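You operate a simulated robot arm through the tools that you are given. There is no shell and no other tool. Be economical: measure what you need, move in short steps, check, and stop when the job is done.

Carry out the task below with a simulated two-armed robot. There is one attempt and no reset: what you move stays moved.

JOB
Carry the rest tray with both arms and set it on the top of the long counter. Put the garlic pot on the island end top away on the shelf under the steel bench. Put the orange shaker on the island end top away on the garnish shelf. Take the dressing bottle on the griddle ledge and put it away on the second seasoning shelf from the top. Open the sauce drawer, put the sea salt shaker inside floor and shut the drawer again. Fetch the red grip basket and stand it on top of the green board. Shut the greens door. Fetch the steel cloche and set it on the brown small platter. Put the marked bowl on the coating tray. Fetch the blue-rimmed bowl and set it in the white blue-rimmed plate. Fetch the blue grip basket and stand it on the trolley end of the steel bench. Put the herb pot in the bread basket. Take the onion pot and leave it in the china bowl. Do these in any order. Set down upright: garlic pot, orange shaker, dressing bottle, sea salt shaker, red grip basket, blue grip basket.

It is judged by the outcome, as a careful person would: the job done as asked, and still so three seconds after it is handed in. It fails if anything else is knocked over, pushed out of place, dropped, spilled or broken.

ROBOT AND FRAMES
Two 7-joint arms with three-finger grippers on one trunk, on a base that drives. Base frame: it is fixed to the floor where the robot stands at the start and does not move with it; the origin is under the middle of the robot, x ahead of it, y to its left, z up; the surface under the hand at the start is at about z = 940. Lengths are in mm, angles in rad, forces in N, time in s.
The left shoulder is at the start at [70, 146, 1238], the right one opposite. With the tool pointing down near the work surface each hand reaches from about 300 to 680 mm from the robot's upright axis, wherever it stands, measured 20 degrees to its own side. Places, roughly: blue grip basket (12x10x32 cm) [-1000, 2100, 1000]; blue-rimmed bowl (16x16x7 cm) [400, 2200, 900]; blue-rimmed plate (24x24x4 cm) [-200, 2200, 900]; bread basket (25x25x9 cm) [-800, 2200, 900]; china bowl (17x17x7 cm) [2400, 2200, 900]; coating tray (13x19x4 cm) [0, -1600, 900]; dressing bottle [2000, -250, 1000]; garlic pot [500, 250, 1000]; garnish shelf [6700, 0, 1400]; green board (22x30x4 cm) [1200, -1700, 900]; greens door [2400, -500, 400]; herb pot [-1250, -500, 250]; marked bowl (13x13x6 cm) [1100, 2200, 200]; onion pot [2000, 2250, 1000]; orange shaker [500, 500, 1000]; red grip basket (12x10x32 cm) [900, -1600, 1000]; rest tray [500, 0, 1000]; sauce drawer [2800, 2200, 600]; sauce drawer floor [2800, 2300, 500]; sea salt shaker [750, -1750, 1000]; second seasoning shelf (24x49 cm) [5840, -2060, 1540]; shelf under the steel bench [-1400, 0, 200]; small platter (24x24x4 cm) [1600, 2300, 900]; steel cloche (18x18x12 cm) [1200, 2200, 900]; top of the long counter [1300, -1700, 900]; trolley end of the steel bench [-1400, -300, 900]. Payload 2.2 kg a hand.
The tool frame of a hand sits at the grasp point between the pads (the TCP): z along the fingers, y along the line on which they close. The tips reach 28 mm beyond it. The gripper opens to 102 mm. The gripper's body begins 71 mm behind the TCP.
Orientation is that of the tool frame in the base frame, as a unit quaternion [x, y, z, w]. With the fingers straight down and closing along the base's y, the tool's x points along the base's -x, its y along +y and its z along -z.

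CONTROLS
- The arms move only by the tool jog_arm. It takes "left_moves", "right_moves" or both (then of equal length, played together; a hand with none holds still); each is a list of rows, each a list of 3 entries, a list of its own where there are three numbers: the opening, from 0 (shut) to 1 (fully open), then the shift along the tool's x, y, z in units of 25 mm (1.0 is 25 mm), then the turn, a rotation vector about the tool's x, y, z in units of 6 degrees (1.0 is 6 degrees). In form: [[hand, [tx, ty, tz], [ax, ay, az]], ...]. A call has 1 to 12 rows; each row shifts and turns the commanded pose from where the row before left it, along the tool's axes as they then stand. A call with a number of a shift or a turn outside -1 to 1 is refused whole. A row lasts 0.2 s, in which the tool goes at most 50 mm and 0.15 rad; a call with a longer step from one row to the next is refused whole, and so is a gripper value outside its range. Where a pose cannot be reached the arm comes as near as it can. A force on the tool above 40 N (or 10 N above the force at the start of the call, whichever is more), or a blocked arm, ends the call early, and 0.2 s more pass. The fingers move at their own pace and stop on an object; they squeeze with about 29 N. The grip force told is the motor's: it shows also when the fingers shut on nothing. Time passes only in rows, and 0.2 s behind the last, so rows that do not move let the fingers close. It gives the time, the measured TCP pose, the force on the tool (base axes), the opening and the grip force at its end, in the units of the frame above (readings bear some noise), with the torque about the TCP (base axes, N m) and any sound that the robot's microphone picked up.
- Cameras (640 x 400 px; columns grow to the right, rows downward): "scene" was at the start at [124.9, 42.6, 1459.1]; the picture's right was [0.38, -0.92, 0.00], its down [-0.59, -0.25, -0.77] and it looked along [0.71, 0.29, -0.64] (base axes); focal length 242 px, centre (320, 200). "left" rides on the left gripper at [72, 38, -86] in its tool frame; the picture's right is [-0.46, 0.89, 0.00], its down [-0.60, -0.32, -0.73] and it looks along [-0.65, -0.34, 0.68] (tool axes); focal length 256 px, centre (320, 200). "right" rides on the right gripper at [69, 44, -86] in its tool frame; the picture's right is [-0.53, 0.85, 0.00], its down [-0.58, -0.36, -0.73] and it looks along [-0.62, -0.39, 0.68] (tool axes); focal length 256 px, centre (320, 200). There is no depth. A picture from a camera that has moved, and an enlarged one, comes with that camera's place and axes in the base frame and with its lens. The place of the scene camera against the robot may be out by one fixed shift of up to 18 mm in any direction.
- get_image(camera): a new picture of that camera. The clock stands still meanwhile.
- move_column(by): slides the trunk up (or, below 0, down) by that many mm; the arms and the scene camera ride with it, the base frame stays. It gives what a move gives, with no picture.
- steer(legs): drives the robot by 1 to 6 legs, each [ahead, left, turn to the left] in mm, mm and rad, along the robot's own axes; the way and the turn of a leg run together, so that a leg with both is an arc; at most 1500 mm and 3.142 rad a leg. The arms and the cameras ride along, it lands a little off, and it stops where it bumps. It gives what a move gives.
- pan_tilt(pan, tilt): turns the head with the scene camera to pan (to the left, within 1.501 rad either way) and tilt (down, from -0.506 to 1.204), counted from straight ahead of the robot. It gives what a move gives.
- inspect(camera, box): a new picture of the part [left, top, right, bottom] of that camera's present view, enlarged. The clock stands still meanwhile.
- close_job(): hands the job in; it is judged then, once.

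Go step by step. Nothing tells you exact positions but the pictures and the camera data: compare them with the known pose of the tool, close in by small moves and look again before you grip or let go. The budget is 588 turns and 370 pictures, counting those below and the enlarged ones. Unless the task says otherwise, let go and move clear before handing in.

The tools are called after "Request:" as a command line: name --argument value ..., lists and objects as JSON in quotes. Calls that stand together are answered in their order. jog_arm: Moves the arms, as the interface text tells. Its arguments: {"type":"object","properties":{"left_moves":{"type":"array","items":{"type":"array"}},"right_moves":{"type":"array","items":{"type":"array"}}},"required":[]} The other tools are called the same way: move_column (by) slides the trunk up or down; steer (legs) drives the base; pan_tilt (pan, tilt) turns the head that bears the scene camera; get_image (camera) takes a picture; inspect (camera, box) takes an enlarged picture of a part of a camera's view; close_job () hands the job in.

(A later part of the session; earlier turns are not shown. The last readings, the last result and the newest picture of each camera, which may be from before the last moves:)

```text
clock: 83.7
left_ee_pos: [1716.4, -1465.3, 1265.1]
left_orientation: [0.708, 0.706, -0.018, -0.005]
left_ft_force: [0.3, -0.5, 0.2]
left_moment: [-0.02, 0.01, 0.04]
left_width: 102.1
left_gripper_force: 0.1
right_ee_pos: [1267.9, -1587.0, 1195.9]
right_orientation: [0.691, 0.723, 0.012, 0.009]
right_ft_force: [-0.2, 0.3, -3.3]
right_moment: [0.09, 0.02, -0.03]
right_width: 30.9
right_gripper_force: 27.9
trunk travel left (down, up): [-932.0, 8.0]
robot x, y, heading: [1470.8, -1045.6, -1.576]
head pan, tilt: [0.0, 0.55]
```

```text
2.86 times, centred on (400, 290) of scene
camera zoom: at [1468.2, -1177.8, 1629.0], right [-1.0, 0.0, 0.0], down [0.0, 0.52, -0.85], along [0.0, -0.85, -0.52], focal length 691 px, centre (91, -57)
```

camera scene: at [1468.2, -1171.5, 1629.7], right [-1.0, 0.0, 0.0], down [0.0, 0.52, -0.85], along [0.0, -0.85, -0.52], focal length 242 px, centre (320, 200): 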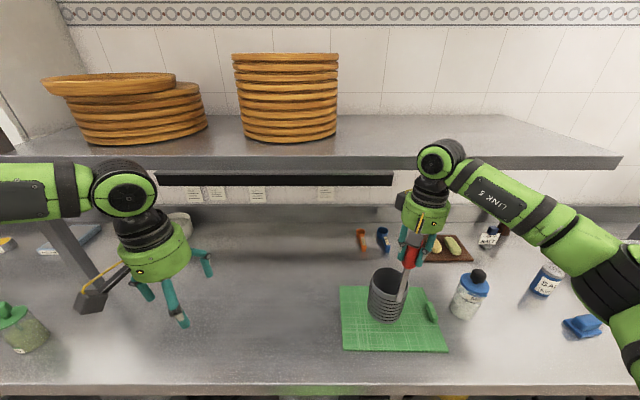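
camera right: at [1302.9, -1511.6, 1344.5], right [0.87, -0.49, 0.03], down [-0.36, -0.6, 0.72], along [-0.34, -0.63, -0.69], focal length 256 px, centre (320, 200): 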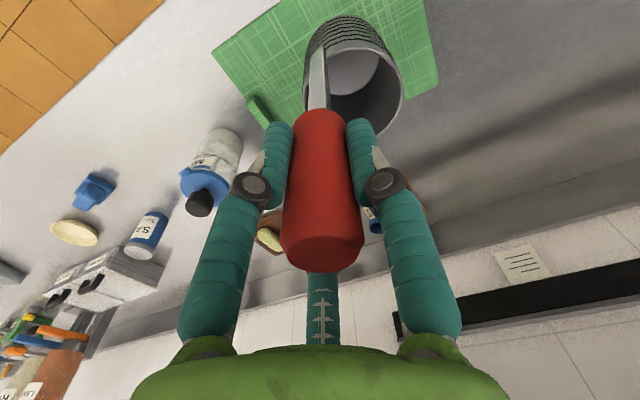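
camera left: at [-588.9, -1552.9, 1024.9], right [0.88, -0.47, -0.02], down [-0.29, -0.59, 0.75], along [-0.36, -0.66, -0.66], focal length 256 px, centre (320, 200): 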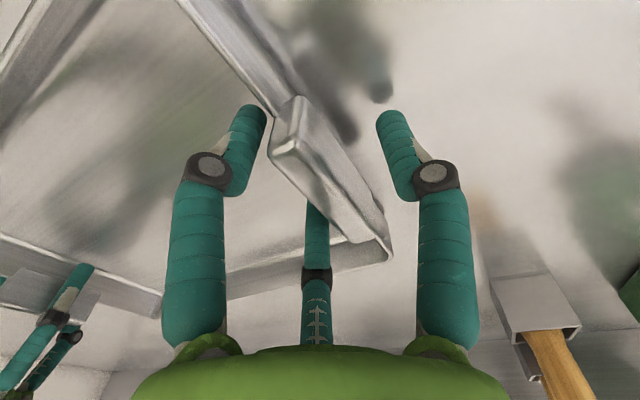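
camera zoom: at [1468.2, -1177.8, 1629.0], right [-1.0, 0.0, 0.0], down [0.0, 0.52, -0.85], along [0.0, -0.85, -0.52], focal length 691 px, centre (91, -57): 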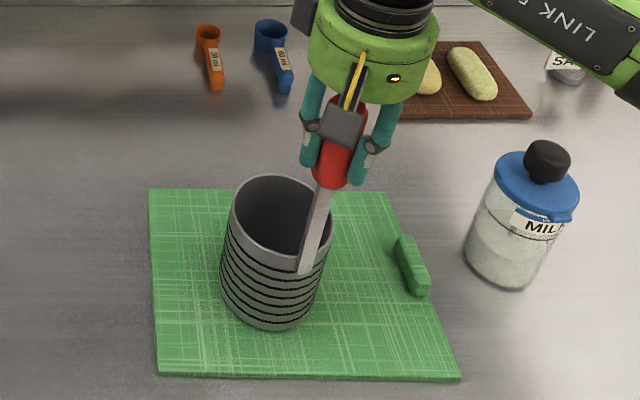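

Request:
jog_arm --right_moves '[[0, [0, 0, 0.12], [0, 0, 0]], [0, [0, 0, 0.12], [0, 0, 0]], [0, [0, 0, 0], [0, 0, 0]]]'

Request:
jog_arm --right_moves '[[0, [0, 0, 0.12], [0, 0, 0]], [0, [0, 0, 0], [0, 0, 0]]]'

Request:
jog_arm --right_moves '[[0, [0, 0, 0.12], [0, 0, 0]], [0, [0, 0, 0], [0, 0, 0]]]'

```text
clock: 84.5
left_ee_pos: [1718.2, -1462.0, 1267.3]
left_orientation: [0.708, 0.706, -0.02, -0.005]
left_ft_force: [0.2, -0.2, 0.1]
left_moment: [0.02, 0.03, 0.0]
left_width: 102.0
left_gripper_force: 0.1
right_ee_pos: [1270.6, -1583.2, 1194.4]
right_orientation: [0.691, 0.723, 0.012, 0.012]
right_ft_force: [0.0, 0.7, 18.1]
right_moment: [-0.72, 0.84, -0.05]
right_width: 31.0
right_gripper_force: 29.1
trunk travel left (down, up): [-932.0, 8.0]
robot x, y, heading: [1469.6, -1048.4, -1.57]
head pan, tilt: [0.0, 0.55]
```

```text
clock: 85.0
left_ee_pos: [1719.9, -1459.9, 1267.0]
left_orientation: [0.708, 0.706, -0.021, -0.005]
left_ft_force: [0.1, 0.5, -0.2]
left_moment: [-0.03, 0.01, -0.01]
left_width: 102.1
left_gripper_force: 0.1
right_ee_pos: [1272.6, -1582.0, 1193.6]
right_orientation: [0.69, 0.723, 0.009, 0.012]
right_ft_force: [-0.8, 1.1, 33.0]
right_moment: [-0.31, 0.79, 0.01]
right_width: 31.0
right_gripper_force: 29.2
trunk travel left (down, up): [-932.0, 8.0]
robot x, y, heading: [1474.7, -1044.9, -1.573]
head pan, tilt: [0.0, 0.55]
```

```text
clock: 85.7
left_ee_pos: [1718.1, -1462.4, 1266.0]
left_orientation: [0.707, 0.706, -0.02, -0.005]
left_ft_force: [0.5, -0.8, -0.3]
left_moment: [0.03, -0.02, -0.05]
left_width: 102.1
left_gripper_force: 0.0
right_ee_pos: [1270.5, -1585.8, 1192.6]
right_orientation: [0.69, 0.723, 0.008, 0.017]
right_ft_force: [0.2, 7.2, 23.9]
right_moment: [1.05, 0.8, -0.19]
right_width: 31.5
right_gripper_force: 28.7
trunk travel left (down, up): [-932.0, 8.0]
robot x, y, heading: [1471.9, -1048.3, -1.571]
head pan, tilt: [0.0, 0.55]
stopped in row 2 (right hand): the force on the tool passed its limit at 43 N (the readings are from after the stop); the commanded pose is now the measured one
```

On the board. I relieve slightly, open, and rise straight up.

Request:
jog_arm --right_moves '[[0, [0, 0, -0.15], [0, 0, 0]], [0.4, [0, 0, 0], [0, 0, 0]], [0.8, [0, 0, 0], [0, 0, 0]], [1, [0, 0, 0], [0, 0, 0]], [1, [0, 0, -0.6], [0, 0, 0]], [1, [0, 0, -0.8], [0, 0, 0]], [1, [0, 0, -0.8], [0, 0, 0]], [1, [0, 0, -0.8], [0, 0, 0]]]'

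Request:
get_image --camera "scene"

```text
clock: 87.5
left_ee_pos: [1718.3, -1465.0, 1265.9]
left_orientation: [0.707, 0.707, -0.018, -0.006]
left_ft_force: [1.7, -0.4, 0.3]
left_moment: [0.01, 0.01, -0.03]
left_width: 101.9
left_gripper_force: 0.2
right_ee_pos: [1266.1, -1585.6, 1267.2]
right_orientation: [0.69, 0.723, 0.011, 0.014]
right_ft_force: [-0.3, -0.2, -0.2]
right_moment: [0.0, 0.0, -0.02]
right_width: 102.1
right_gripper_force: 0.1
trunk travel left (down, up): [-932.0, 8.0]
robot x, y, heading: [1473.5, -1048.2, -1.572]
head pan, tilt: [0.0, 0.55]
```

```text
312 pictures are left
camera scene: at [1468.7, -1177.3, 1629.1], right [-1.0, 0.0, 0.0], down [0.0, 0.52, -0.85], along [0.0, -0.85, -0.52], focal length 242 px, centre (320, 200)
```

scene: 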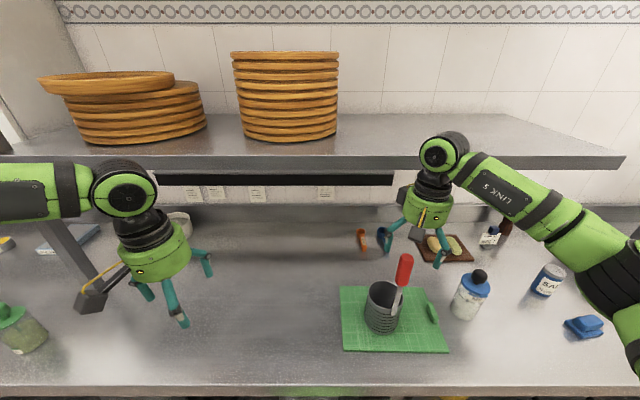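

The red basket stands on the board. Before leaving, I check the two salt containers to know which is the sea salt.

Request:
inspect --camera "scene" --box '[460, 210, 600, 310]'

Request:
steer --legs '[[-230, 0, 0]]'

Request:
jog_arm --left_moves '[[1, [0.6, 0, 0], [0, 0, 0]], [1, [0.6, 0, 0], [0, 0, 0]], [1, [0.6, 0, 0], [0, 0, 0]]]' --right_moves '[[1, [1, -0.5, 0], [0, 0, 0]], [1, [1, -0.5, 0], [0, 0, 0]], [1, [1, -0.5, 0], [0, 0, 0]]]'

Request:
steer --legs '[[0, -780, 0]]'

Request:
get_image --camera "scene"

```text
4.00 times, centred on (530, 260) of scene
camera zoom: at [1468.7, -1177.3, 1629.1], right [-1.0, 0.0, 0.0], down [0.0, 0.52, -0.85], along [0.0, -0.85, -0.52], focal length 967 px, centre (-520, -40)
```

zoom: 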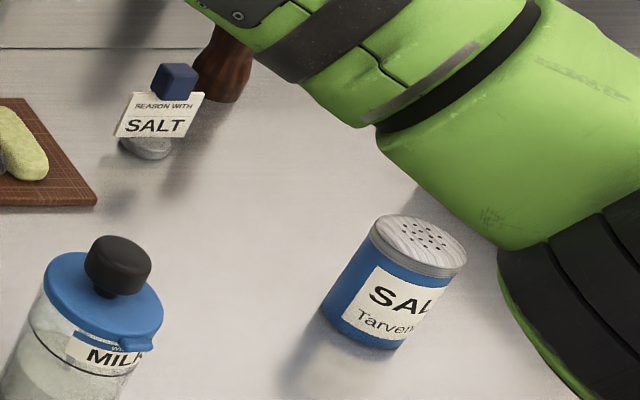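

```text
clock: 89.3
left_ee_pos: [1717.9, -1242.4, 1265.7]
left_orientation: [0.708, 0.706, -0.017, -0.007]
left_ft_force: [0.3, -0.7, -0.4]
left_moment: [0.01, -0.03, -0.02]
left_width: 101.7
left_gripper_force: 0.1
right_ee_pos: [1266.1, -1363.7, 1265.6]
right_orientation: [0.69, 0.723, 0.013, 0.012]
right_ft_force: [0.6, 0.0, -0.4]
right_moment: [0.06, -0.02, -0.02]
right_width: 101.9
right_gripper_force: 0.0
trunk travel left (down, up): [-932.0, 8.0]
robot x, y, heading: [1474.1, -821.6, -1.568]
head pan, tilt: [0.0, 0.55]
```

```text
clock: 90.1
left_ee_pos: [1717.1, -1190.9, 1266.3]
left_orientation: [0.708, 0.706, -0.019, -0.004]
left_ft_force: [0.0, 0.8, 0.1]
left_moment: [-0.05, -0.02, 0.01]
left_width: 102.3
left_gripper_force: 0.0
right_ee_pos: [1223.6, -1283.8, 1266.9]
right_orientation: [0.691, 0.723, 0.012, 0.015]
right_ft_force: [0.2, 0.4, 0.6]
right_moment: [0.0, 0.0, -0.05]
right_width: 102.0
right_gripper_force: 0.1
trunk travel left (down, up): [-932.0, 8.0]
robot x, y, heading: [1470.6, -818.2, -1.57]
head pan, tilt: [0.0, 0.55]
```

```text
clock: 94.2
left_ee_pos: [947.1, -1192.9, 1264.4]
left_orientation: [0.706, 0.708, -0.019, -0.006]
left_ft_force: [0.1, -0.6, 0.0]
left_moment: [0.02, -0.02, -0.04]
left_width: 102.1
left_gripper_force: 0.1
right_ee_pos: [452.6, -1288.2, 1266.5]
right_orientation: [0.689, 0.725, 0.011, 0.014]
right_ft_force: [0.5, 0.7, 0.2]
right_moment: [0.01, 0.0, 0.03]
right_width: 102.0
right_gripper_force: 0.1
trunk travel left (down, up): [-932.0, 8.0]
robot x, y, heading: [699.2, -825.0, -1.565]
head pan, tilt: [0.0, 0.55]
```

```text
310 pictures are left
camera scene: at [696.5, -951.5, 1629.1], right [-1.0, 0.0, 0.0], down [0.0, 0.52, -0.85], along [0.0, -0.85, -0.52], focal length 242 px, centre (320, 200)
```

scene: 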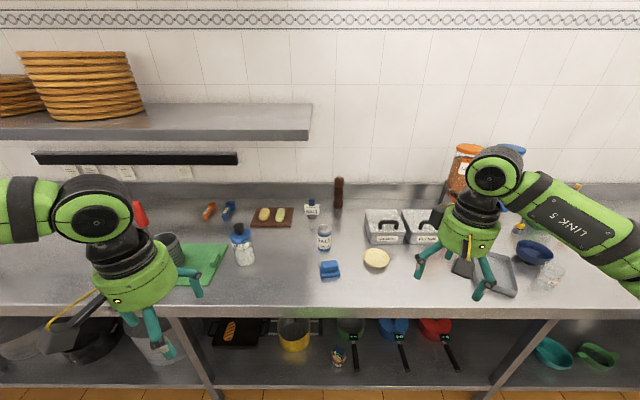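

The other "salt" is only a sign, so the blue shaker near (680,-1735) is the sea salt shaker. I drive so the right hand can reach it.

Request:
steer --legs '[[0, 190, -0.005], [255, 0, 0]]'

Request:
move_column --by -120

Request:
get_image --camera "scene"

Request:
get_image --camera "right"

```text
clock: 97.2
left_ee_pos: [1127.6, -1442.0, 1267.1]
left_orientation: [0.708, 0.705, -0.019, -0.004]
left_ft_force: [-0.3, 0.7, 0.4]
left_moment: [-0.04, 0.0, 0.01]
left_width: 101.9
left_gripper_force: 0.0
right_ee_pos: [634.3, -1535.1, 1267.5]
right_orientation: [0.692, 0.722, 0.01, 0.015]
right_ft_force: [-0.6, 0.3, -0.4]
right_moment: [-0.03, 0.01, 0.02]
right_width: 102.1
right_gripper_force: 0.1
trunk travel left (down, up): [-932.0, 8.0]
robot x, y, heading: [882.0, -1076.2, -1.576]
head pan, tilt: [0.0, 0.55]
```

```text
clock: 98.7
left_ee_pos: [1127.3, -1445.5, 1145.0]
left_orientation: [0.708, 0.706, -0.019, -0.005]
left_ft_force: [1.3, -0.5, -0.3]
left_moment: [-0.01, 0.01, 0.01]
left_width: 102.0
left_gripper_force: 0.1
right_ee_pos: [634.4, -1539.4, 1147.0]
right_orientation: [0.691, 0.722, 0.011, 0.014]
right_ft_force: [0.8, 0.6, 0.5]
right_moment: [0.0, 0.04, 0.02]
right_width: 101.8
right_gripper_force: 0.1
trunk travel left (down, up): [-812.0, 128.0]
robot x, y, heading: [884.1, -1074.7, -1.571]
head pan, tilt: [0.0, 0.55]
```

```text
309 pictures are left
camera scene: at [879.1, -1203.9, 1509.1], right [-1.0, 0.0, 0.0], down [0.0, 0.52, -0.85], along [0.0, -0.85, -0.52], focal length 242 px, centre (320, 200)
```

scene: 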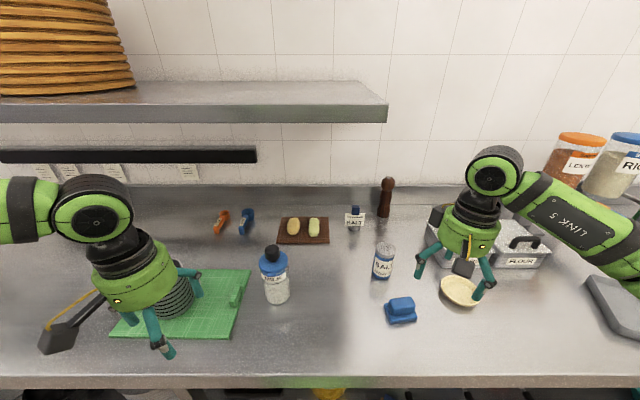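

```text
308 pictures are left
camera right: at [670.9, -1468.0, 1234.5], right [0.87, -0.5, 0.03], down [-0.36, -0.59, 0.72], along [-0.34, -0.64, -0.69], focal length 256 px, centre (320, 200)
```

right: 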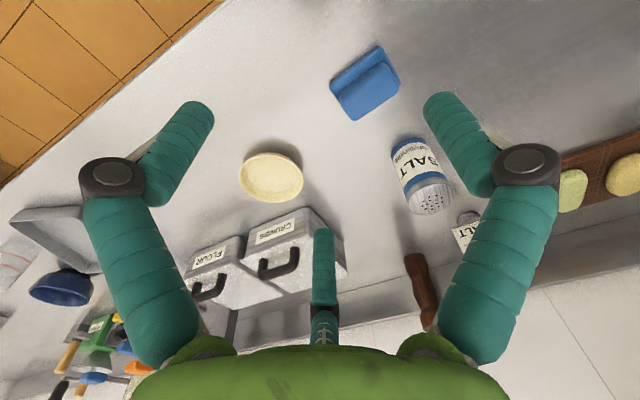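

Shaker base ≈ (682,-1748), lid top ≈ 1005. I nudge ahead 20 mm and reach out over it.

Request:
steer --legs '[[20, -20, 0]]'

Request:
jog_arm --right_moves '[[1, [-0.95, 0.34, 0], [0, 0, 0]], [1, [-0.95, 0.34, 0], [0, 0, 0]], [1, [-0.95, 0.34, 0], [0, 0, 0]], [1, [-0.95, 0.34, 0], [0, 0, 0]], [1, [-0.95, 0.34, 0], [0, 0, 0]], [1, [-0.95, 0.34, 0], [0, 0, 0]], [1, [-0.95, 0.34, 0], [0, 0, 0]], [1, [-0.95, 0.3, 0], [0, 0, 0]]]'

Request:
get_image --camera "right"

```text
clock: 99.5
left_ee_pos: [1113.0, -1460.8, 1146.4]
left_orientation: [0.708, 0.705, -0.021, -0.005]
left_ft_force: [0.7, 0.7, 0.6]
left_moment: [-0.06, 0.04, -0.02]
left_width: 102.0
left_gripper_force: 0.0
right_ee_pos: [619.4, -1554.0, 1149.3]
right_orientation: [0.691, 0.723, 0.009, 0.014]
right_ft_force: [1.3, -0.2, -0.5]
right_moment: [-0.06, 0.05, 0.0]
right_width: 102.1
right_gripper_force: 0.2
trunk travel left (down, up): [-812.0, 128.0]
robot x, y, heading: [863.4, -1092.3, -1.572]
head pan, tilt: [0.0, 0.55]
```

```text
clock: 101.3
left_ee_pos: [1111.1, -1466.5, 1145.7]
left_orientation: [0.708, 0.706, -0.019, -0.006]
left_ft_force: [1.1, 0.6, -0.3]
left_moment: [-0.02, 0.01, 0.01]
left_width: 102.1
left_gripper_force: 0.0
right_ee_pos: [696.2, -1735.9, 1148.2]
right_orientation: [0.689, 0.724, 0.011, 0.013]
right_ft_force: [0.3, -0.1, 0.7]
right_moment: [-0.02, 0.04, 0.0]
right_width: 101.8
right_gripper_force: 0.0
right hand out of reach, approached as far as the arm can: row 8
trunk travel left (down, up): [-812.0, 128.0]
robot x, y, heading: [867.8, -1093.1, -1.577]
head pan, tilt: [0.0, 0.55]
```

```text
307 pictures are left
camera right: at [732.8, -1665.4, 1237.0], right [0.87, -0.49, 0.03], down [-0.36, -0.59, 0.72], along [-0.34, -0.64, -0.69], focal length 256 px, centre (320, 200)
```

right: 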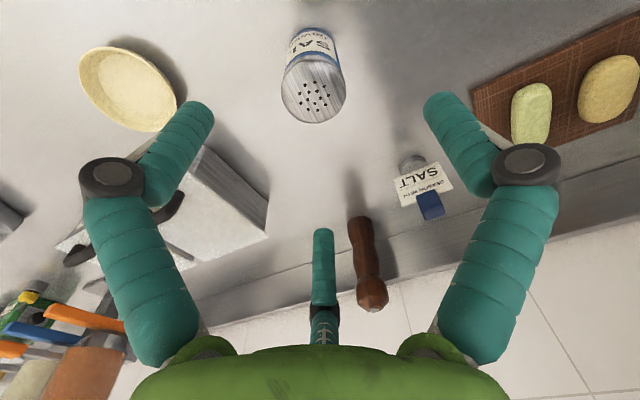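

Request:
jog_arm --right_moves '[[1, [0, -0.2, 0.9], [0, 0, 0]], [1, [0, -0.25, 0.9], [0, 0, 0]], [1, [-0.3, 0, 0.9], [0, 0, 0]], [1, [-0.35, 0, 0], [0, 0, 0]], [1, [0, 0, 0], [0, 0, 0]]]'

Request:
get_image --camera "right"

```text
clock: 102.5
left_ee_pos: [1107.3, -1465.9, 1146.2]
left_orientation: [0.708, 0.706, -0.018, -0.006]
left_ft_force: [-0.4, 0.1, 0.2]
left_moment: [-0.01, -0.01, 0.0]
left_width: 101.9
left_gripper_force: 0.1
right_ee_pos: [683.0, -1746.0, 1082.8]
right_orientation: [0.691, 0.723, 0.011, 0.014]
right_ft_force: [0.5, -0.2, 0.8]
right_moment: [0.03, -0.04, -0.01]
right_width: 102.1
right_gripper_force: 0.1
right hand out of reach, approached as far as the arm can: row 4
trunk travel left (down, up): [-812.0, 128.0]
robot x, y, heading: [863.2, -1090.7, -1.572]
head pan, tilt: [0.0, 0.55]
```

```text
306 pictures are left
camera right: at [720.7, -1673.9, 1169.7], right [0.87, -0.5, 0.03], down [-0.36, -0.59, 0.72], along [-0.34, -0.64, -0.69], focal length 256 px, centre (320, 200)
```

right: 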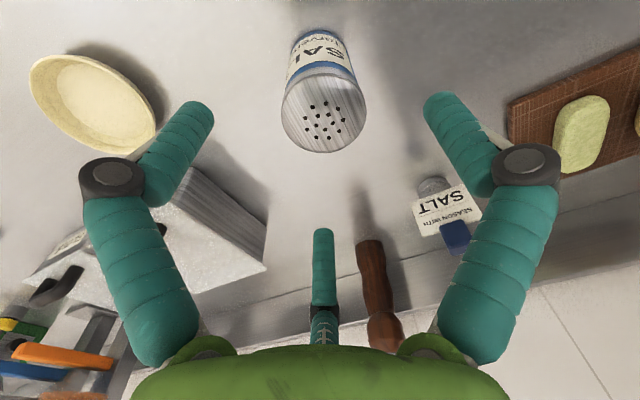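

Aligned within 5 mm. Lowering with the trunk.

Request:
move_column --by -65

Request:
get_image --camera "right"

```text
clock: 103.6
left_ee_pos: [1109.0, -1465.5, 1079.7]
left_orientation: [0.708, 0.705, -0.019, -0.005]
left_ft_force: [-0.5, -0.4, 0.2]
left_moment: [0.03, 0.0, -0.02]
left_width: 102.1
left_gripper_force: 0.1
right_ee_pos: [684.2, -1744.1, 1016.6]
right_orientation: [0.691, 0.723, 0.011, 0.013]
right_ft_force: [-0.3, 0.9, 0.3]
right_moment: [-0.01, 0.04, 0.0]
right_width: 102.1
right_gripper_force: 0.1
trunk travel left (down, up): [-747.0, 193.0]
robot x, y, heading: [860.1, -1094.6, -1.577]
head pan, tilt: [0.0, 0.55]
```

```text
305 pictures are left
camera right: at [721.1, -1673.8, 1105.0], right [0.87, -0.5, 0.03], down [-0.36, -0.59, 0.72], along [-0.34, -0.64, -0.69], focal length 256 px, centre (320, 200)
```

right: 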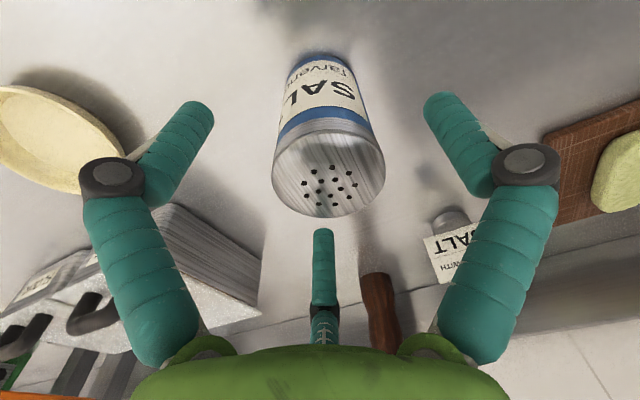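

Request:
move_column --by -48

Request:
jog_arm --right_moves '[[0.6, [0, 0.1, 0], [0, 0, 0]], [0, [0, 0, 0], [0, 0, 0]], [0, [0, 0, 0], [0, 0, 0]], [0, [0, 0, 0], [0, 0, 0]]]'

Request:
get_image --camera "right"

```text
clock: 104.5
left_ee_pos: [1109.1, -1464.9, 1032.8]
left_orientation: [0.708, 0.706, -0.019, -0.005]
left_ft_force: [-0.1, 0.5, 0.6]
left_moment: [-0.02, 0.01, -0.04]
left_width: 102.2
left_gripper_force: 0.0
right_ee_pos: [684.9, -1745.2, 968.0]
right_orientation: [0.691, 0.723, 0.011, 0.014]
right_ft_force: [0.3, -0.2, 0.0]
right_moment: [0.0, 0.0, -0.04]
right_width: 102.2
right_gripper_force: 0.0
trunk travel left (down, up): [-699.0, 241.0]
robot x, y, heading: [863.7, -1094.2, -1.575]
head pan, tilt: [0.0, 0.55]
```

```text
clock: 105.5
left_ee_pos: [1107.3, -1465.8, 1032.3]
left_orientation: [0.709, 0.705, -0.019, -0.004]
left_ft_force: [0.0, 0.3, -0.2]
left_moment: [-0.03, -0.02, 0.05]
left_width: 102.2
left_gripper_force: 0.2
right_ee_pos: [687.6, -1745.4, 969.4]
right_orientation: [0.691, 0.723, 0.01, 0.014]
right_ft_force: [-1.6, -2.5, 4.6]
right_moment: [-0.27, 0.17, 0.06]
right_width: 56.4
right_gripper_force: 29.2
trunk travel left (down, up): [-699.0, 241.0]
robot x, y, heading: [865.5, -1094.3, -1.569]
head pan, tilt: [0.0, 0.55]
```

```text
304 pictures are left
camera right: at [724.1, -1673.7, 1057.4], right [0.87, -0.5, 0.03], down [-0.36, -0.59, 0.72], along [-0.34, -0.64, -0.69], focal length 256 px, centre (320, 200)
```

right: 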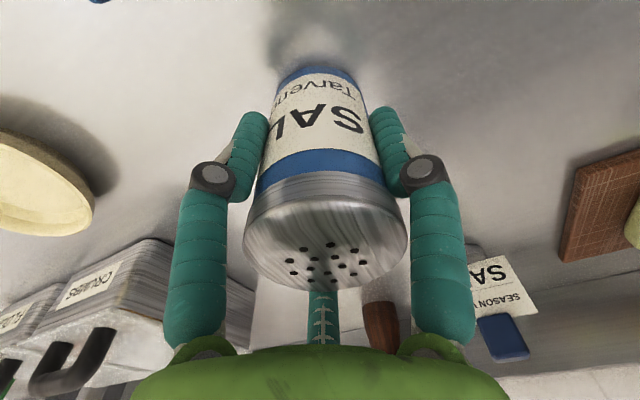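

Held at 56 mm. I lift with the trunk, back away and tuck the arms in.

Request:
move_column --by 200

Request:
steer --legs '[[-330, 0, 0]]'

Request:
jog_arm --right_moves '[[0, [1, -0.3, 0], [0, 0, 0]], [0, [1, -0.3, 0], [0, 0, 0]], [0, [1, -0.3, 0], [0, 0, 0]], [0, [1, -0.3, 0], [0, 0, 0]], [0, [1, -0.3, 0], [0, 0, 0]], [0, [1, -0.3, 0], [0, 0, 0]], [0, [1, -0.3, 0], [0, 0, 0]]]'

Request:
steer --legs '[[0, -1350, 0], [0, 0, 1.571], [0, 0, 1.571]]'

Request:
get_image --camera "scene"

```text
clock: 107.7
left_ee_pos: [1107.8, -1466.3, 1232.8]
left_orientation: [0.708, 0.706, -0.018, -0.005]
left_ft_force: [1.1, 0.3, -0.4]
left_moment: [0.0, 0.01, 0.0]
left_width: 102.0
left_gripper_force: 0.1
right_ee_pos: [687.4, -1746.9, 1168.6]
right_orientation: [0.69, 0.723, 0.011, 0.014]
right_ft_force: [0.8, 0.8, -2.0]
right_moment: [-0.03, 0.02, -0.01]
right_width: 56.2
right_gripper_force: 29.2
trunk travel left (down, up): [-899.0, 41.0]
robot x, y, heading: [865.7, -1095.7, -1.574]
head pan, tilt: [0.0, 0.55]
```

```text
clock: 109.8
left_ee_pos: [1109.1, -1138.8, 1231.0]
left_orientation: [0.708, 0.706, -0.017, -0.006]
left_ft_force: [0.3, 0.6, -0.9]
left_moment: [0.03, -0.01, 0.03]
left_width: 102.0
left_gripper_force: 0.0
right_ee_pos: [687.6, -1416.5, 1167.3]
right_orientation: [0.691, 0.722, 0.012, 0.014]
right_ft_force: [-0.1, -1.3, -2.2]
right_moment: [0.05, 0.02, 0.01]
right_width: 56.3
right_gripper_force: 28.9
trunk travel left (down, up): [-899.0, 41.0]
robot x, y, heading: [863.1, -762.6, -1.573]
head pan, tilt: [0.0, 0.55]
```

```text
clock: 111.4
left_ee_pos: [1107.9, -1133.7, 1233.1]
left_orientation: [0.708, 0.706, -0.019, -0.005]
left_ft_force: [-0.2, 0.7, 0.2]
left_moment: [0.0, -0.01, -0.04]
left_width: 102.0
left_gripper_force: 0.1
right_ee_pos: [629.3, -1239.4, 1167.8]
right_orientation: [0.692, 0.722, 0.011, 0.014]
right_ft_force: [-0.5, 0.7, -0.8]
right_moment: [0.0, 0.01, 0.0]
right_width: 55.9
right_gripper_force: 28.9
trunk travel left (down, up): [-899.0, 41.0]
robot x, y, heading: [863.5, -764.2, -1.576]
head pan, tilt: [0.0, 0.55]
```

```text
clock: 125.8
left_ee_pos: [-717.3, -381.0, 1232.0]
left_orientation: [-0.697, 0.717, -0.006, 0.019]
left_ft_force: [0.2, 0.4, 0.1]
left_moment: [-0.02, 0.01, -0.04]
left_width: 102.1
left_gripper_force: 0.0
right_ee_pos: [-235.9, -284.0, 1164.6]
right_orientation: [0.714, -0.7, -0.015, 0.011]
right_ft_force: [0.3, -0.1, -0.9]
right_moment: [-0.03, 0.0, 0.01]
right_width: 56.3
right_gripper_force: 29.1
trunk travel left (down, up): [-899.0, 41.0]
robot x, y, heading: [-482.0, -753.5, 1.55]
head pan, tilt: [0.0, 0.55]
```

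```text
303 pictures are left
camera scene: at [-481.7, -607.8, 1596.1], right [1.0, -0.03, 0.0], down [-0.01, -0.52, -0.85], along [0.02, 0.85, -0.52], focal length 242 px, centre (320, 200)
```

scene: 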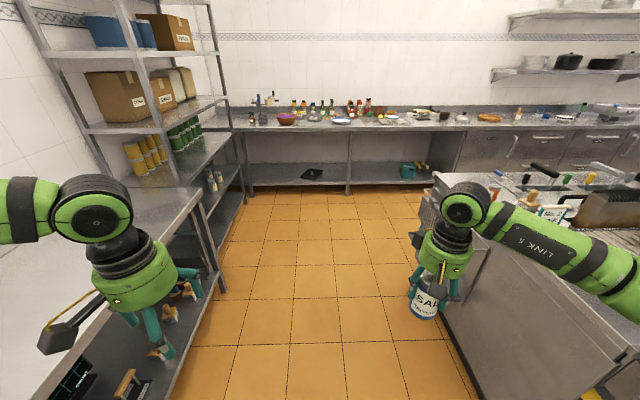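

The way ahead to the left counter is clear. I drive ahead to y≈1280, then right along the aisle toward the sauce drawer at x≈2800.

Request:
steer --legs '[[0, 0, 0.02], [1400, 0, 0], [630, 0, 0]]'

Request:
get_image --camera "scene"

```text
clock: 136.3
left_ee_pos: [-691.0, 1660.6, 1233.0]
left_orientation: [-0.702, 0.712, -0.005, 0.019]
left_ft_force: [0.4, 0.1, 0.2]
left_moment: [0.03, 0.01, 0.0]
left_width: 101.5
left_gripper_force: 0.1
right_ee_pos: [-210.4, 1761.0, 1167.2]
right_orientation: [0.719, -0.695, -0.015, 0.009]
right_ft_force: [-0.2, -0.2, -1.7]
right_moment: [0.05, 0.01, 0.0]
right_width: 56.0
right_gripper_force: 29.1
trunk travel left (down, up): [-899.0, 41.0]
robot x, y, heading: [-451.3, 1289.2, 1.554]
head pan, tilt: [0.0, 0.55]
```

```text
302 pictures are left
camera scene: at [-452.2, 1435.1, 1596.3], right [1.0, -0.01, 0.0], down [-0.01, -0.52, -0.85], along [0.01, 0.85, -0.52], focal length 242 px, centre (320, 200)
```

scene: 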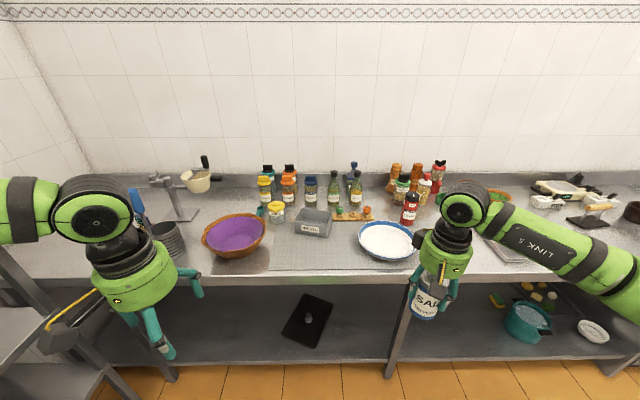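

I see the bread basket, blue basket and the blue-rimmed plate. On to the right, looking along the way.

Request:
steer --legs '[[0, -1400, 0.015]]'

Request:
get_image --camera "scene"

Request:
steer --legs '[[0, -1050, 0]]'

Request:
get_image --camera "scene"

Request:
steer --legs '[[0, -700, 0]]'

Request:
get_image --camera "scene"

```text
clock: 143.3
left_ee_pos: [702.3, 1648.4, 1231.8]
left_orientation: [-0.706, 0.708, -0.006, 0.018]
left_ft_force: [0.0, -0.3, -1.1]
left_moment: [0.01, -0.01, 0.0]
left_width: 102.2
left_gripper_force: 0.0
right_ee_pos: [1181.0, 1756.0, 1166.8]
right_orientation: [0.723, -0.69, -0.015, 0.01]
right_ft_force: [-0.7, -0.5, -2.0]
right_moment: [-0.01, -0.02, 0.05]
right_width: 56.4
right_gripper_force: 28.8
trunk travel left (down, up): [-899.0, 41.0]
robot x, y, heading: [949.5, 1274.3, 1.573]
head pan, tilt: [0.0, 0.55]
```

```text
301 pictures are left
camera scene: at [944.3, 1426.5, 1596.1], right [1.0, 0.0, 0.0], down [0.0, -0.52, -0.85], along [0.0, 0.85, -0.52], focal length 242 px, centre (320, 200)
```

scene: 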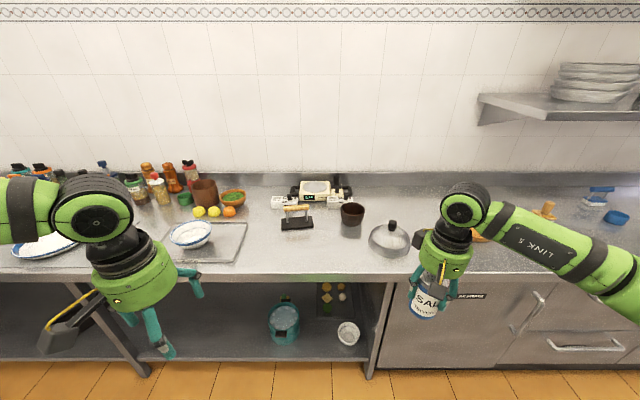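

```text
clock: 148.7
left_ee_pos: [1762.6, 1649.0, 1232.8]
left_orientation: [0.708, -0.706, 0.007, -0.019]
left_ft_force: [-0.7, 0.4, 0.0]
left_moment: [0.01, -0.05, 0.0]
left_width: 102.1
left_gripper_force: 0.0
right_ee_pos: [2239.6, 1758.2, 1166.8]
right_orientation: [0.724, -0.689, -0.015, 0.01]
right_ft_force: [-0.1, 0.1, -1.6]
right_moment: [0.0, 0.0, 0.0]
right_width: 55.9
right_gripper_force: 29.2
trunk travel left (down, up): [-899.0, 41.0]
robot x, y, heading: [2010.0, 1277.5, 1.576]
head pan, tilt: [0.0, 0.55]
```

```text
300 pictures are left
camera scene: at [2004.2, 1428.3, 1596.1], right [1.0, 0.0, 0.0], down [0.0, -0.52, -0.85], along [0.0, 0.85, -0.52], focal length 242 px, centre (320, 200)
```

scene: 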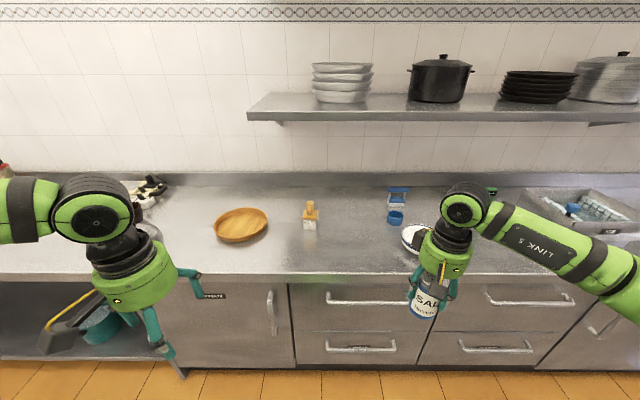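

```text
clock: 152.6
left_ee_pos: [2455.9, 1651.7, 1231.8]
left_orientation: [0.71, -0.704, 0.006, -0.019]
left_ft_force: [1.0, 0.4, 0.5]
left_moment: [0.01, -0.06, 0.01]
left_width: 102.0
left_gripper_force: 0.0
right_ee_pos: [2934.2, 1764.2, 1166.3]
right_orientation: [0.727, -0.686, -0.014, 0.011]
right_ft_force: [-0.8, 0.2, -1.4]
right_moment: [-0.01, -0.02, 0.0]
right_width: 56.4
right_gripper_force: 28.8
trunk travel left (down, up): [-899.0, 41.0]
robot x, y, heading: [2706.4, 1282.8, 1.578]
head pan, tilt: [0.0, 0.55]
```

```text
299 pictures are left
camera scene: at [2700.3, 1432.8, 1596.1], right [1.0, 0.01, 0.0], down [0.01, -0.52, -0.85], along [-0.01, 0.85, -0.52], focal length 242 px, centre (320, 200)
```

scene: 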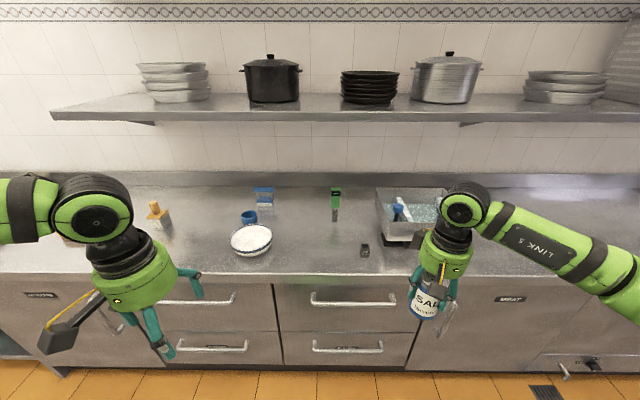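

Request:
inspect --camera "scene" --box '[230, 260, 430, 385]'

Request:
inspect --camera "scene" --box '[130, 260, 290, 385]'

```text
3.20 times, centred on (330, 322) of scene
camera zoom: at [2700.3, 1432.8, 1596.1], right [1.0, 0.01, 0.0], down [0.01, -0.52, -0.85], along [-0.01, 0.85, -0.52], focal length 774 px, centre (288, -192)
```

zoom: 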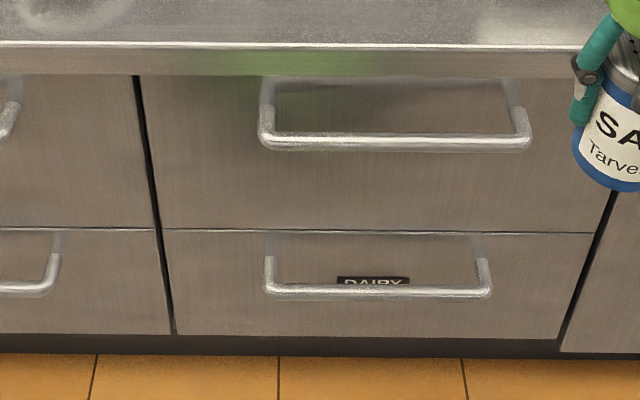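

```text
3.20 times, centred on (210, 322) of scene
camera zoom: at [2700.3, 1432.8, 1596.1], right [1.0, 0.01, 0.0], down [0.01, -0.52, -0.85], along [-0.01, 0.85, -0.52], focal length 774 px, centre (672, -192)
```

zoom: 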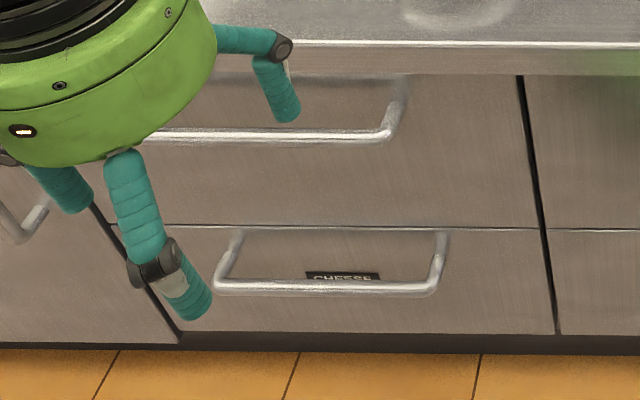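

Lower drawers read DAIRY and CHEESE; the upper right one at x≈2830 should be the sauce drawer. I lower the trunk to read its label and get to handle height.

Request:
move_column --by -400

Request:
pan_tilt --pan -0.1 --tilt 0.55

Request:
get_image --camera "scene"

Request:
get_image --camera "left"

```text
clock: 156.4
left_ee_pos: [2457.8, 1651.9, 831.2]
left_orientation: [0.71, -0.704, 0.006, -0.017]
left_ft_force: [-0.2, -0.3, -0.6]
left_moment: [0.0, -0.01, 0.0]
left_width: 102.1
left_gripper_force: 0.0
right_ee_pos: [2935.4, 1764.4, 764.9]
right_orientation: [0.727, -0.686, -0.014, 0.012]
right_ft_force: [0.3, 0.3, -2.0]
right_moment: [-0.01, -0.03, 0.0]
right_width: 56.3
right_gripper_force: 29.7
trunk travel left (down, up): [-499.0, 441.0]
robot x, y, heading: [2708.6, 1280.9, 1.58]
head pan, tilt: [0.0, 0.55]
```

```text
clock: 157.1
left_ee_pos: [2458.3, 1652.2, 832.5]
left_orientation: [0.71, -0.704, 0.005, -0.018]
left_ft_force: [0.0, -0.4, 0.2]
left_moment: [-0.02, -0.01, -0.02]
left_width: 102.0
left_gripper_force: 0.1
right_ee_pos: [2934.9, 1764.1, 767.1]
right_orientation: [0.727, -0.686, -0.013, 0.011]
right_ft_force: [-0.3, -0.7, -1.7]
right_moment: [0.01, 0.0, -0.01]
right_width: 56.2
right_gripper_force: 29.1
trunk travel left (down, up): [-499.0, 441.0]
robot x, y, heading: [2707.4, 1282.3, 1.585]
head pan, tilt: [-0.099, 0.55]
```

```text
296 pictures are left
camera scene: at [2711.0, 1432.4, 1196.1], right [1.0, -0.09, 0.0], down [-0.05, -0.52, -0.85], along [0.08, 0.85, -0.52], focal length 242 px, centre (320, 200)
```

scene: 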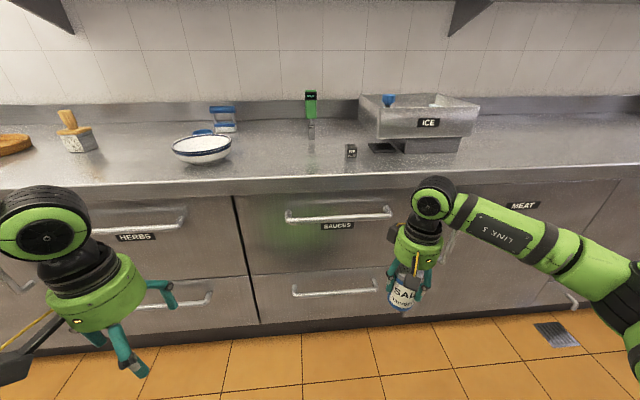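

```text
295 pictures are left
camera left: at [2417.8, 1578.4, 916.8], right [-0.89, 0.46, -0.02], down [0.29, 0.59, 0.75], along [0.36, 0.66, -0.66], focal length 256 px, centre (320, 200)
```

left: 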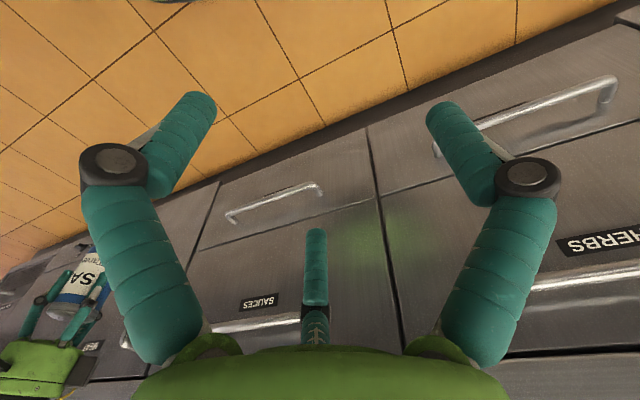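

The label reads SAUCES; its bar handle is at about (2821,2002,793), under the counter's overhang. I turn the free left hand to point forward with the fingers closing vertically.

Request:
jog_arm --left_moves '[[0.8, [-0.4, 0, 0], [0, -1, 0]], [0.8, [-0.4, 0, 0.04], [0, -1, 0]], [0.8, [-0.39, 0, 0.08], [0, -1, 0]], [0.8, [-0.38, 0, 0.12], [0, -1, 0]], [0.8, [-0.365, 0, 0.16], [0, -1, 0]], [0.8, [-0.35, 0, 0.2], [0, -1, 0]], [0.8, [-0.32, 0, 0.235], [0, -1, 0]], [0.8, [-0.3, 0, 0.27], [0, -1, 0]], [0.8, [-0.27, 0, 0.3], [0, -1, 0]], [0.8, [-0.235, 0, 0.32], [0, -1, 0]], [0.8, [-0.2, 0, 0.35], [0, -1, 0]], [0.8, [-0.16, 0, 0.365], [0, -1, 0]]]'

Request:
jog_arm --left_moves '[[0.8, [-0.12, 0, 0.38], [0, -1, 0]], [0.8, [-0.08, 0, 0.39], [0, -1, 0]], [0.8, [-0.04, 0, 0.4], [0, -1, 0]]]'

Request:
get_image --camera "scene"

```text
clock: 159.7
left_ee_pos: [2453.8, 1788.8, 835.4]
left_orientation: [0.578, -0.558, -0.412, -0.429]
left_ft_force: [-0.3, 0.1, -0.5]
left_moment: [-0.02, 0.01, -0.04]
left_width: 81.4
left_gripper_force: 0.1
left hand out of reach, approached as far as the arm can: row 7, 8, 9
right_ee_pos: [2935.1, 1765.5, 765.8]
right_orientation: [0.727, -0.686, -0.014, 0.011]
right_ft_force: [0.2, -0.3, -2.1]
right_moment: [0.0, 0.03, -0.02]
right_width: 56.1
right_gripper_force: 28.4
trunk travel left (down, up): [-499.0, 441.0]
robot x, y, heading: [2709.7, 1279.2, 1.581]
head pan, tilt: [-0.099, 0.55]
```

```text
clock: 160.5
left_ee_pos: [2455.4, 1816.8, 835.6]
left_orientation: [-0.505, 0.485, 0.498, 0.511]
left_ft_force: [-0.2, 0.3, -0.7]
left_moment: [-0.01, 0.0, -0.01]
left_width: 81.6
left_gripper_force: 0.0
right_ee_pos: [2934.5, 1764.3, 766.4]
right_orientation: [0.727, -0.687, -0.014, 0.012]
right_ft_force: [1.0, 0.2, -1.1]
right_moment: [-0.03, 0.02, 0.0]
right_width: 56.0
right_gripper_force: 28.4
trunk travel left (down, up): [-499.0, 441.0]
robot x, y, heading: [2707.2, 1285.8, 1.577]
head pan, tilt: [-0.099, 0.55]
```

```text
294 pictures are left
camera scene: at [2711.7, 1433.2, 1195.9], right [1.0, -0.09, 0.0], down [-0.05, -0.52, -0.85], along [0.08, 0.85, -0.52], focal length 242 px, centre (320, 200)
```

scene: 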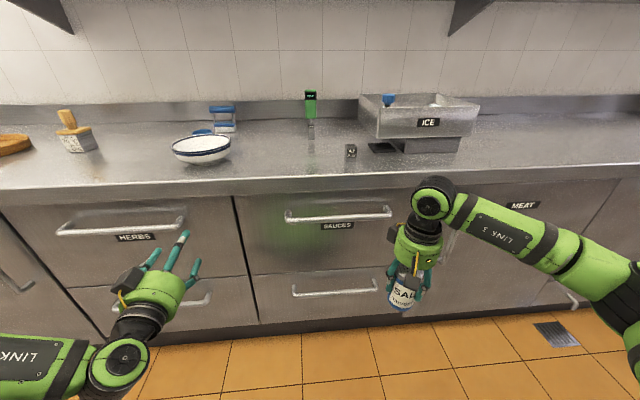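

Now a quarter turn about the finger axis.

Request:
jog_arm --left_moves '[[0.7, [0, 0, 0], [0, 0, 1]], [0.7, [0, 0, 0], [0, 0, 1]], [0.7, [0, 0, 0], [0, 0, 1]], [0.7, [0, 0, 0], [0, 0, 1]], [0.7, [0, 0, 0], [0, 0, 1]], [0.7, [0, 0, 0], [0, 0, 1]], [0.7, [0, 0, 0], [0, 0, 1]], [0.7, [0, 0, 0], [0, 0, 1]], [0.7, [0, 0, 0], [0, 0, 1]], [0.7, [0, 0, 0], [0, 0, 1]], [0.7, [0, 0, 0], [0, 0, 1]], [0.7, [0, 0, 0], [0, 0, 1]]]'

Request:
jog_arm --left_moves '[[0.7, [0, 0, 0], [0, 0, 1]], [0.7, [0, 0, 0], [0, 0, 1]], [0.7, [0, 0, 0], [0, 0, 1]]]'

Request:
get_image --camera "left"

```text
clock: 163.1
left_ee_pos: [2453.6, 1817.0, 836.4]
left_orientation: [-0.123, 0.69, 0.703, 0.12]
left_ft_force: [0.1, 0.2, 0.8]
left_moment: [0.03, -0.01, 0.01]
left_width: 71.4
left_gripper_force: 0.1
right_ee_pos: [2934.4, 1764.4, 766.6]
right_orientation: [0.727, -0.687, -0.015, 0.011]
right_ft_force: [-0.4, -0.1, -1.5]
right_moment: [-0.02, 0.03, 0.04]
right_width: 56.2
right_gripper_force: 28.9
trunk travel left (down, up): [-499.0, 441.0]
robot x, y, heading: [2705.9, 1286.2, 1.578]
head pan, tilt: [-0.099, 0.55]
```

```text
clock: 163.9
left_ee_pos: [2455.1, 1817.3, 836.3]
left_orientation: [-0.014, 0.7, 0.714, 0.009]
left_ft_force: [-0.2, 0.3, 0.3]
left_moment: [0.01, -0.05, -0.04]
left_width: 71.5
left_gripper_force: 0.1
right_ee_pos: [2935.0, 1763.7, 765.9]
right_orientation: [0.727, -0.687, -0.013, 0.01]
right_ft_force: [-0.5, -0.8, -1.3]
right_moment: [0.03, 0.01, -0.02]
right_width: 56.0
right_gripper_force: 29.5
trunk travel left (down, up): [-499.0, 441.0]
robot x, y, heading: [2709.3, 1284.0, 1.582]
head pan, tilt: [-0.099, 0.55]
```

```text
293 pictures are left
camera left: at [2381.5, 1730.1, 871.1], right [0.44, -0.01, 0.9], down [0.62, -0.72, -0.31], along [0.65, 0.69, -0.31], focal length 256 px, centre (320, 200)
```

left: 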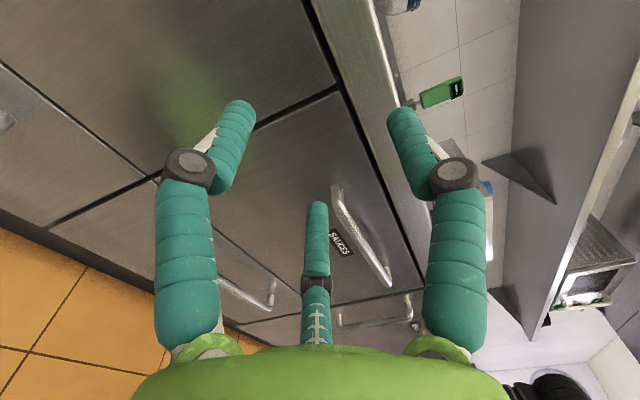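

Request:
steer --legs '[[0, -345, -0.008]]'

Request:
move_column --by -43

Request:
get_image --camera "left"

Request:
get_image --camera "scene"

```text
clock: 166.1
left_ee_pos: [2806.9, 1821.6, 835.7]
left_orientation: [-0.01, 0.701, 0.713, 0.014]
left_ft_force: [-0.5, -0.7, -1.1]
left_moment: [0.03, 0.03, 0.04]
left_width: 71.6
left_gripper_force: 0.2
right_ee_pos: [3288.5, 1762.2, 766.9]
right_orientation: [0.722, -0.691, -0.015, 0.012]
right_ft_force: [0.1, -0.4, -0.9]
right_moment: [0.02, 0.0, -0.02]
right_width: 56.1
right_gripper_force: 29.5
trunk travel left (down, up): [-499.0, 441.0]
robot x, y, heading: [3054.9, 1283.2, 1.563]
head pan, tilt: [-0.099, 0.55]
```

```text
clock: 167.0
left_ee_pos: [2806.5, 1822.5, 793.6]
left_orientation: [-0.011, 0.701, 0.713, 0.013]
left_ft_force: [0.0, -0.4, 1.0]
left_moment: [-0.02, 0.0, -0.01]
left_width: 71.3
left_gripper_force: 0.0
right_ee_pos: [3286.8, 1760.6, 723.6]
right_orientation: [0.723, -0.691, -0.015, 0.011]
right_ft_force: [-0.3, 0.0, -2.3]
right_moment: [0.03, -0.03, 0.01]
right_width: 56.3
right_gripper_force: 29.2
trunk travel left (down, up): [-456.0, 484.0]
robot x, y, heading: [3044.4, 1280.1, 1.562]
head pan, tilt: [-0.099, 0.55]
```

```text
292 pictures are left
camera left: at [2732.8, 1735.2, 828.1], right [0.43, -0.02, 0.9], down [0.61, -0.73, -0.31], along [0.66, 0.68, -0.31], focal length 256 px, centre (320, 200)
```

left: 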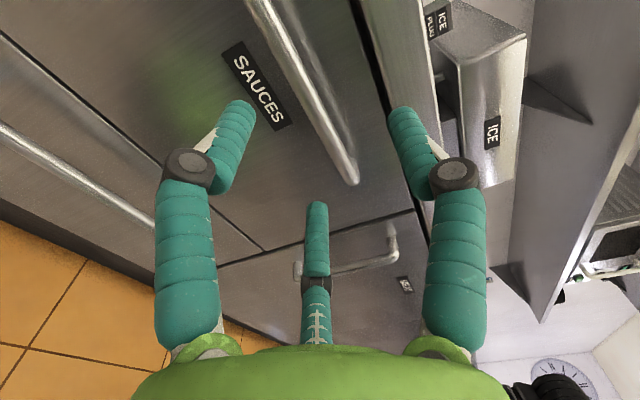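

```text
291 pictures are left
camera scene: at [3058.0, 1432.7, 1153.1], right [0.99, -0.1, 0.0], down [-0.05, -0.52, -0.85], along [0.09, 0.85, -0.52], focal length 242 px, centre (320, 200)
```

scene: 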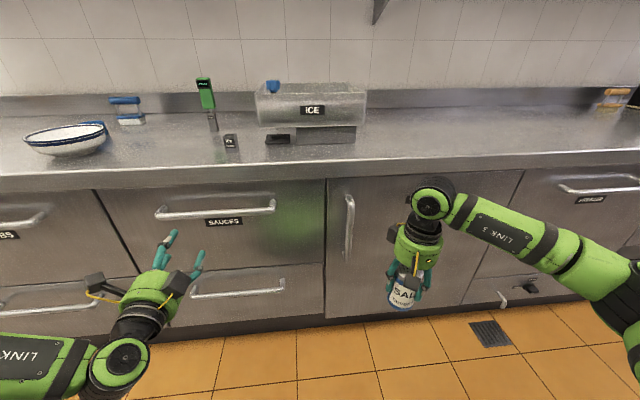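

The bar's height from the wrist view is nearer z 771. I lower 22 mm and go forward to just short of the bar.

Request:
move_column --by -22

Request:
jog_arm --left_moves '[[0.7, [0, 0, 0.9], [0, 0, 0]], [0.7, [0, 0, 0.9], [0, 0, 0]], [0.7, [0, 0, 0.9], [0, 0, 0]], [0.7, [0, 0, 0.9], [0, 0, 0]], [0.7, [0, 0, 0.9], [0, 0, 0]], [0.7, [0, 0, 0], [0, 0, 0]]]'

Request:
get_image --camera "left"

```text
clock: 167.7
left_ee_pos: [2806.5, 1821.4, 770.7]
left_orientation: [-0.01, 0.7, 0.714, 0.013]
left_ft_force: [0.4, 0.0, -0.9]
left_moment: [-0.03, -0.04, -0.03]
left_width: 71.2
left_gripper_force: 0.1
right_ee_pos: [3287.0, 1761.7, 702.0]
right_orientation: [0.722, -0.692, -0.016, 0.012]
right_ft_force: [0.2, 0.4, -2.3]
right_moment: [-0.02, -0.03, 0.03]
right_width: 56.2
right_gripper_force: 29.2
trunk travel left (down, up): [-434.0, 506.0]
robot x, y, heading: [3050.7, 1284.4, 1.567]
head pan, tilt: [-0.099, 0.55]
```

```text
clock: 169.1
left_ee_pos: [2808.1, 1933.1, 772.6]
left_orientation: [-0.011, 0.701, 0.713, 0.014]
left_ft_force: [0.9, -0.2, -1.0]
left_moment: [0.01, -0.02, 0.01]
left_width: 71.4
left_gripper_force: 0.0
right_ee_pos: [3286.7, 1761.0, 701.6]
right_orientation: [0.722, -0.692, -0.015, 0.011]
right_ft_force: [-0.6, -0.2, -3.7]
right_moment: [-0.01, 0.0, -0.01]
right_width: 56.3
right_gripper_force: 28.7
trunk travel left (down, up): [-434.0, 506.0]
robot x, y, heading: [3052.7, 1281.5, 1.563]
head pan, tilt: [-0.099, 0.55]
```

```text
290 pictures are left
camera left: at [2734.4, 1846.6, 807.6], right [0.43, -0.02, 0.9], down [0.61, -0.73, -0.31], along [0.66, 0.68, -0.31], focal length 256 px, centre (320, 200)
```

left: 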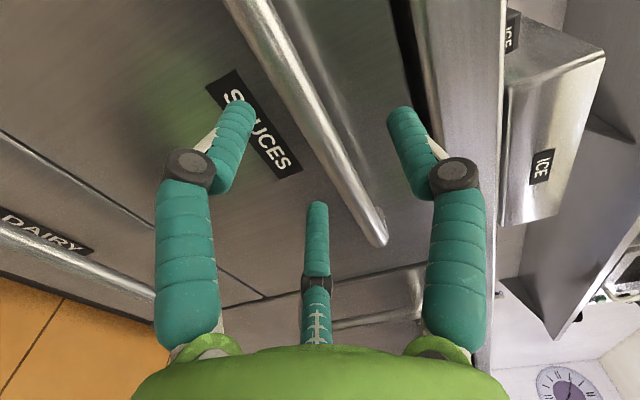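

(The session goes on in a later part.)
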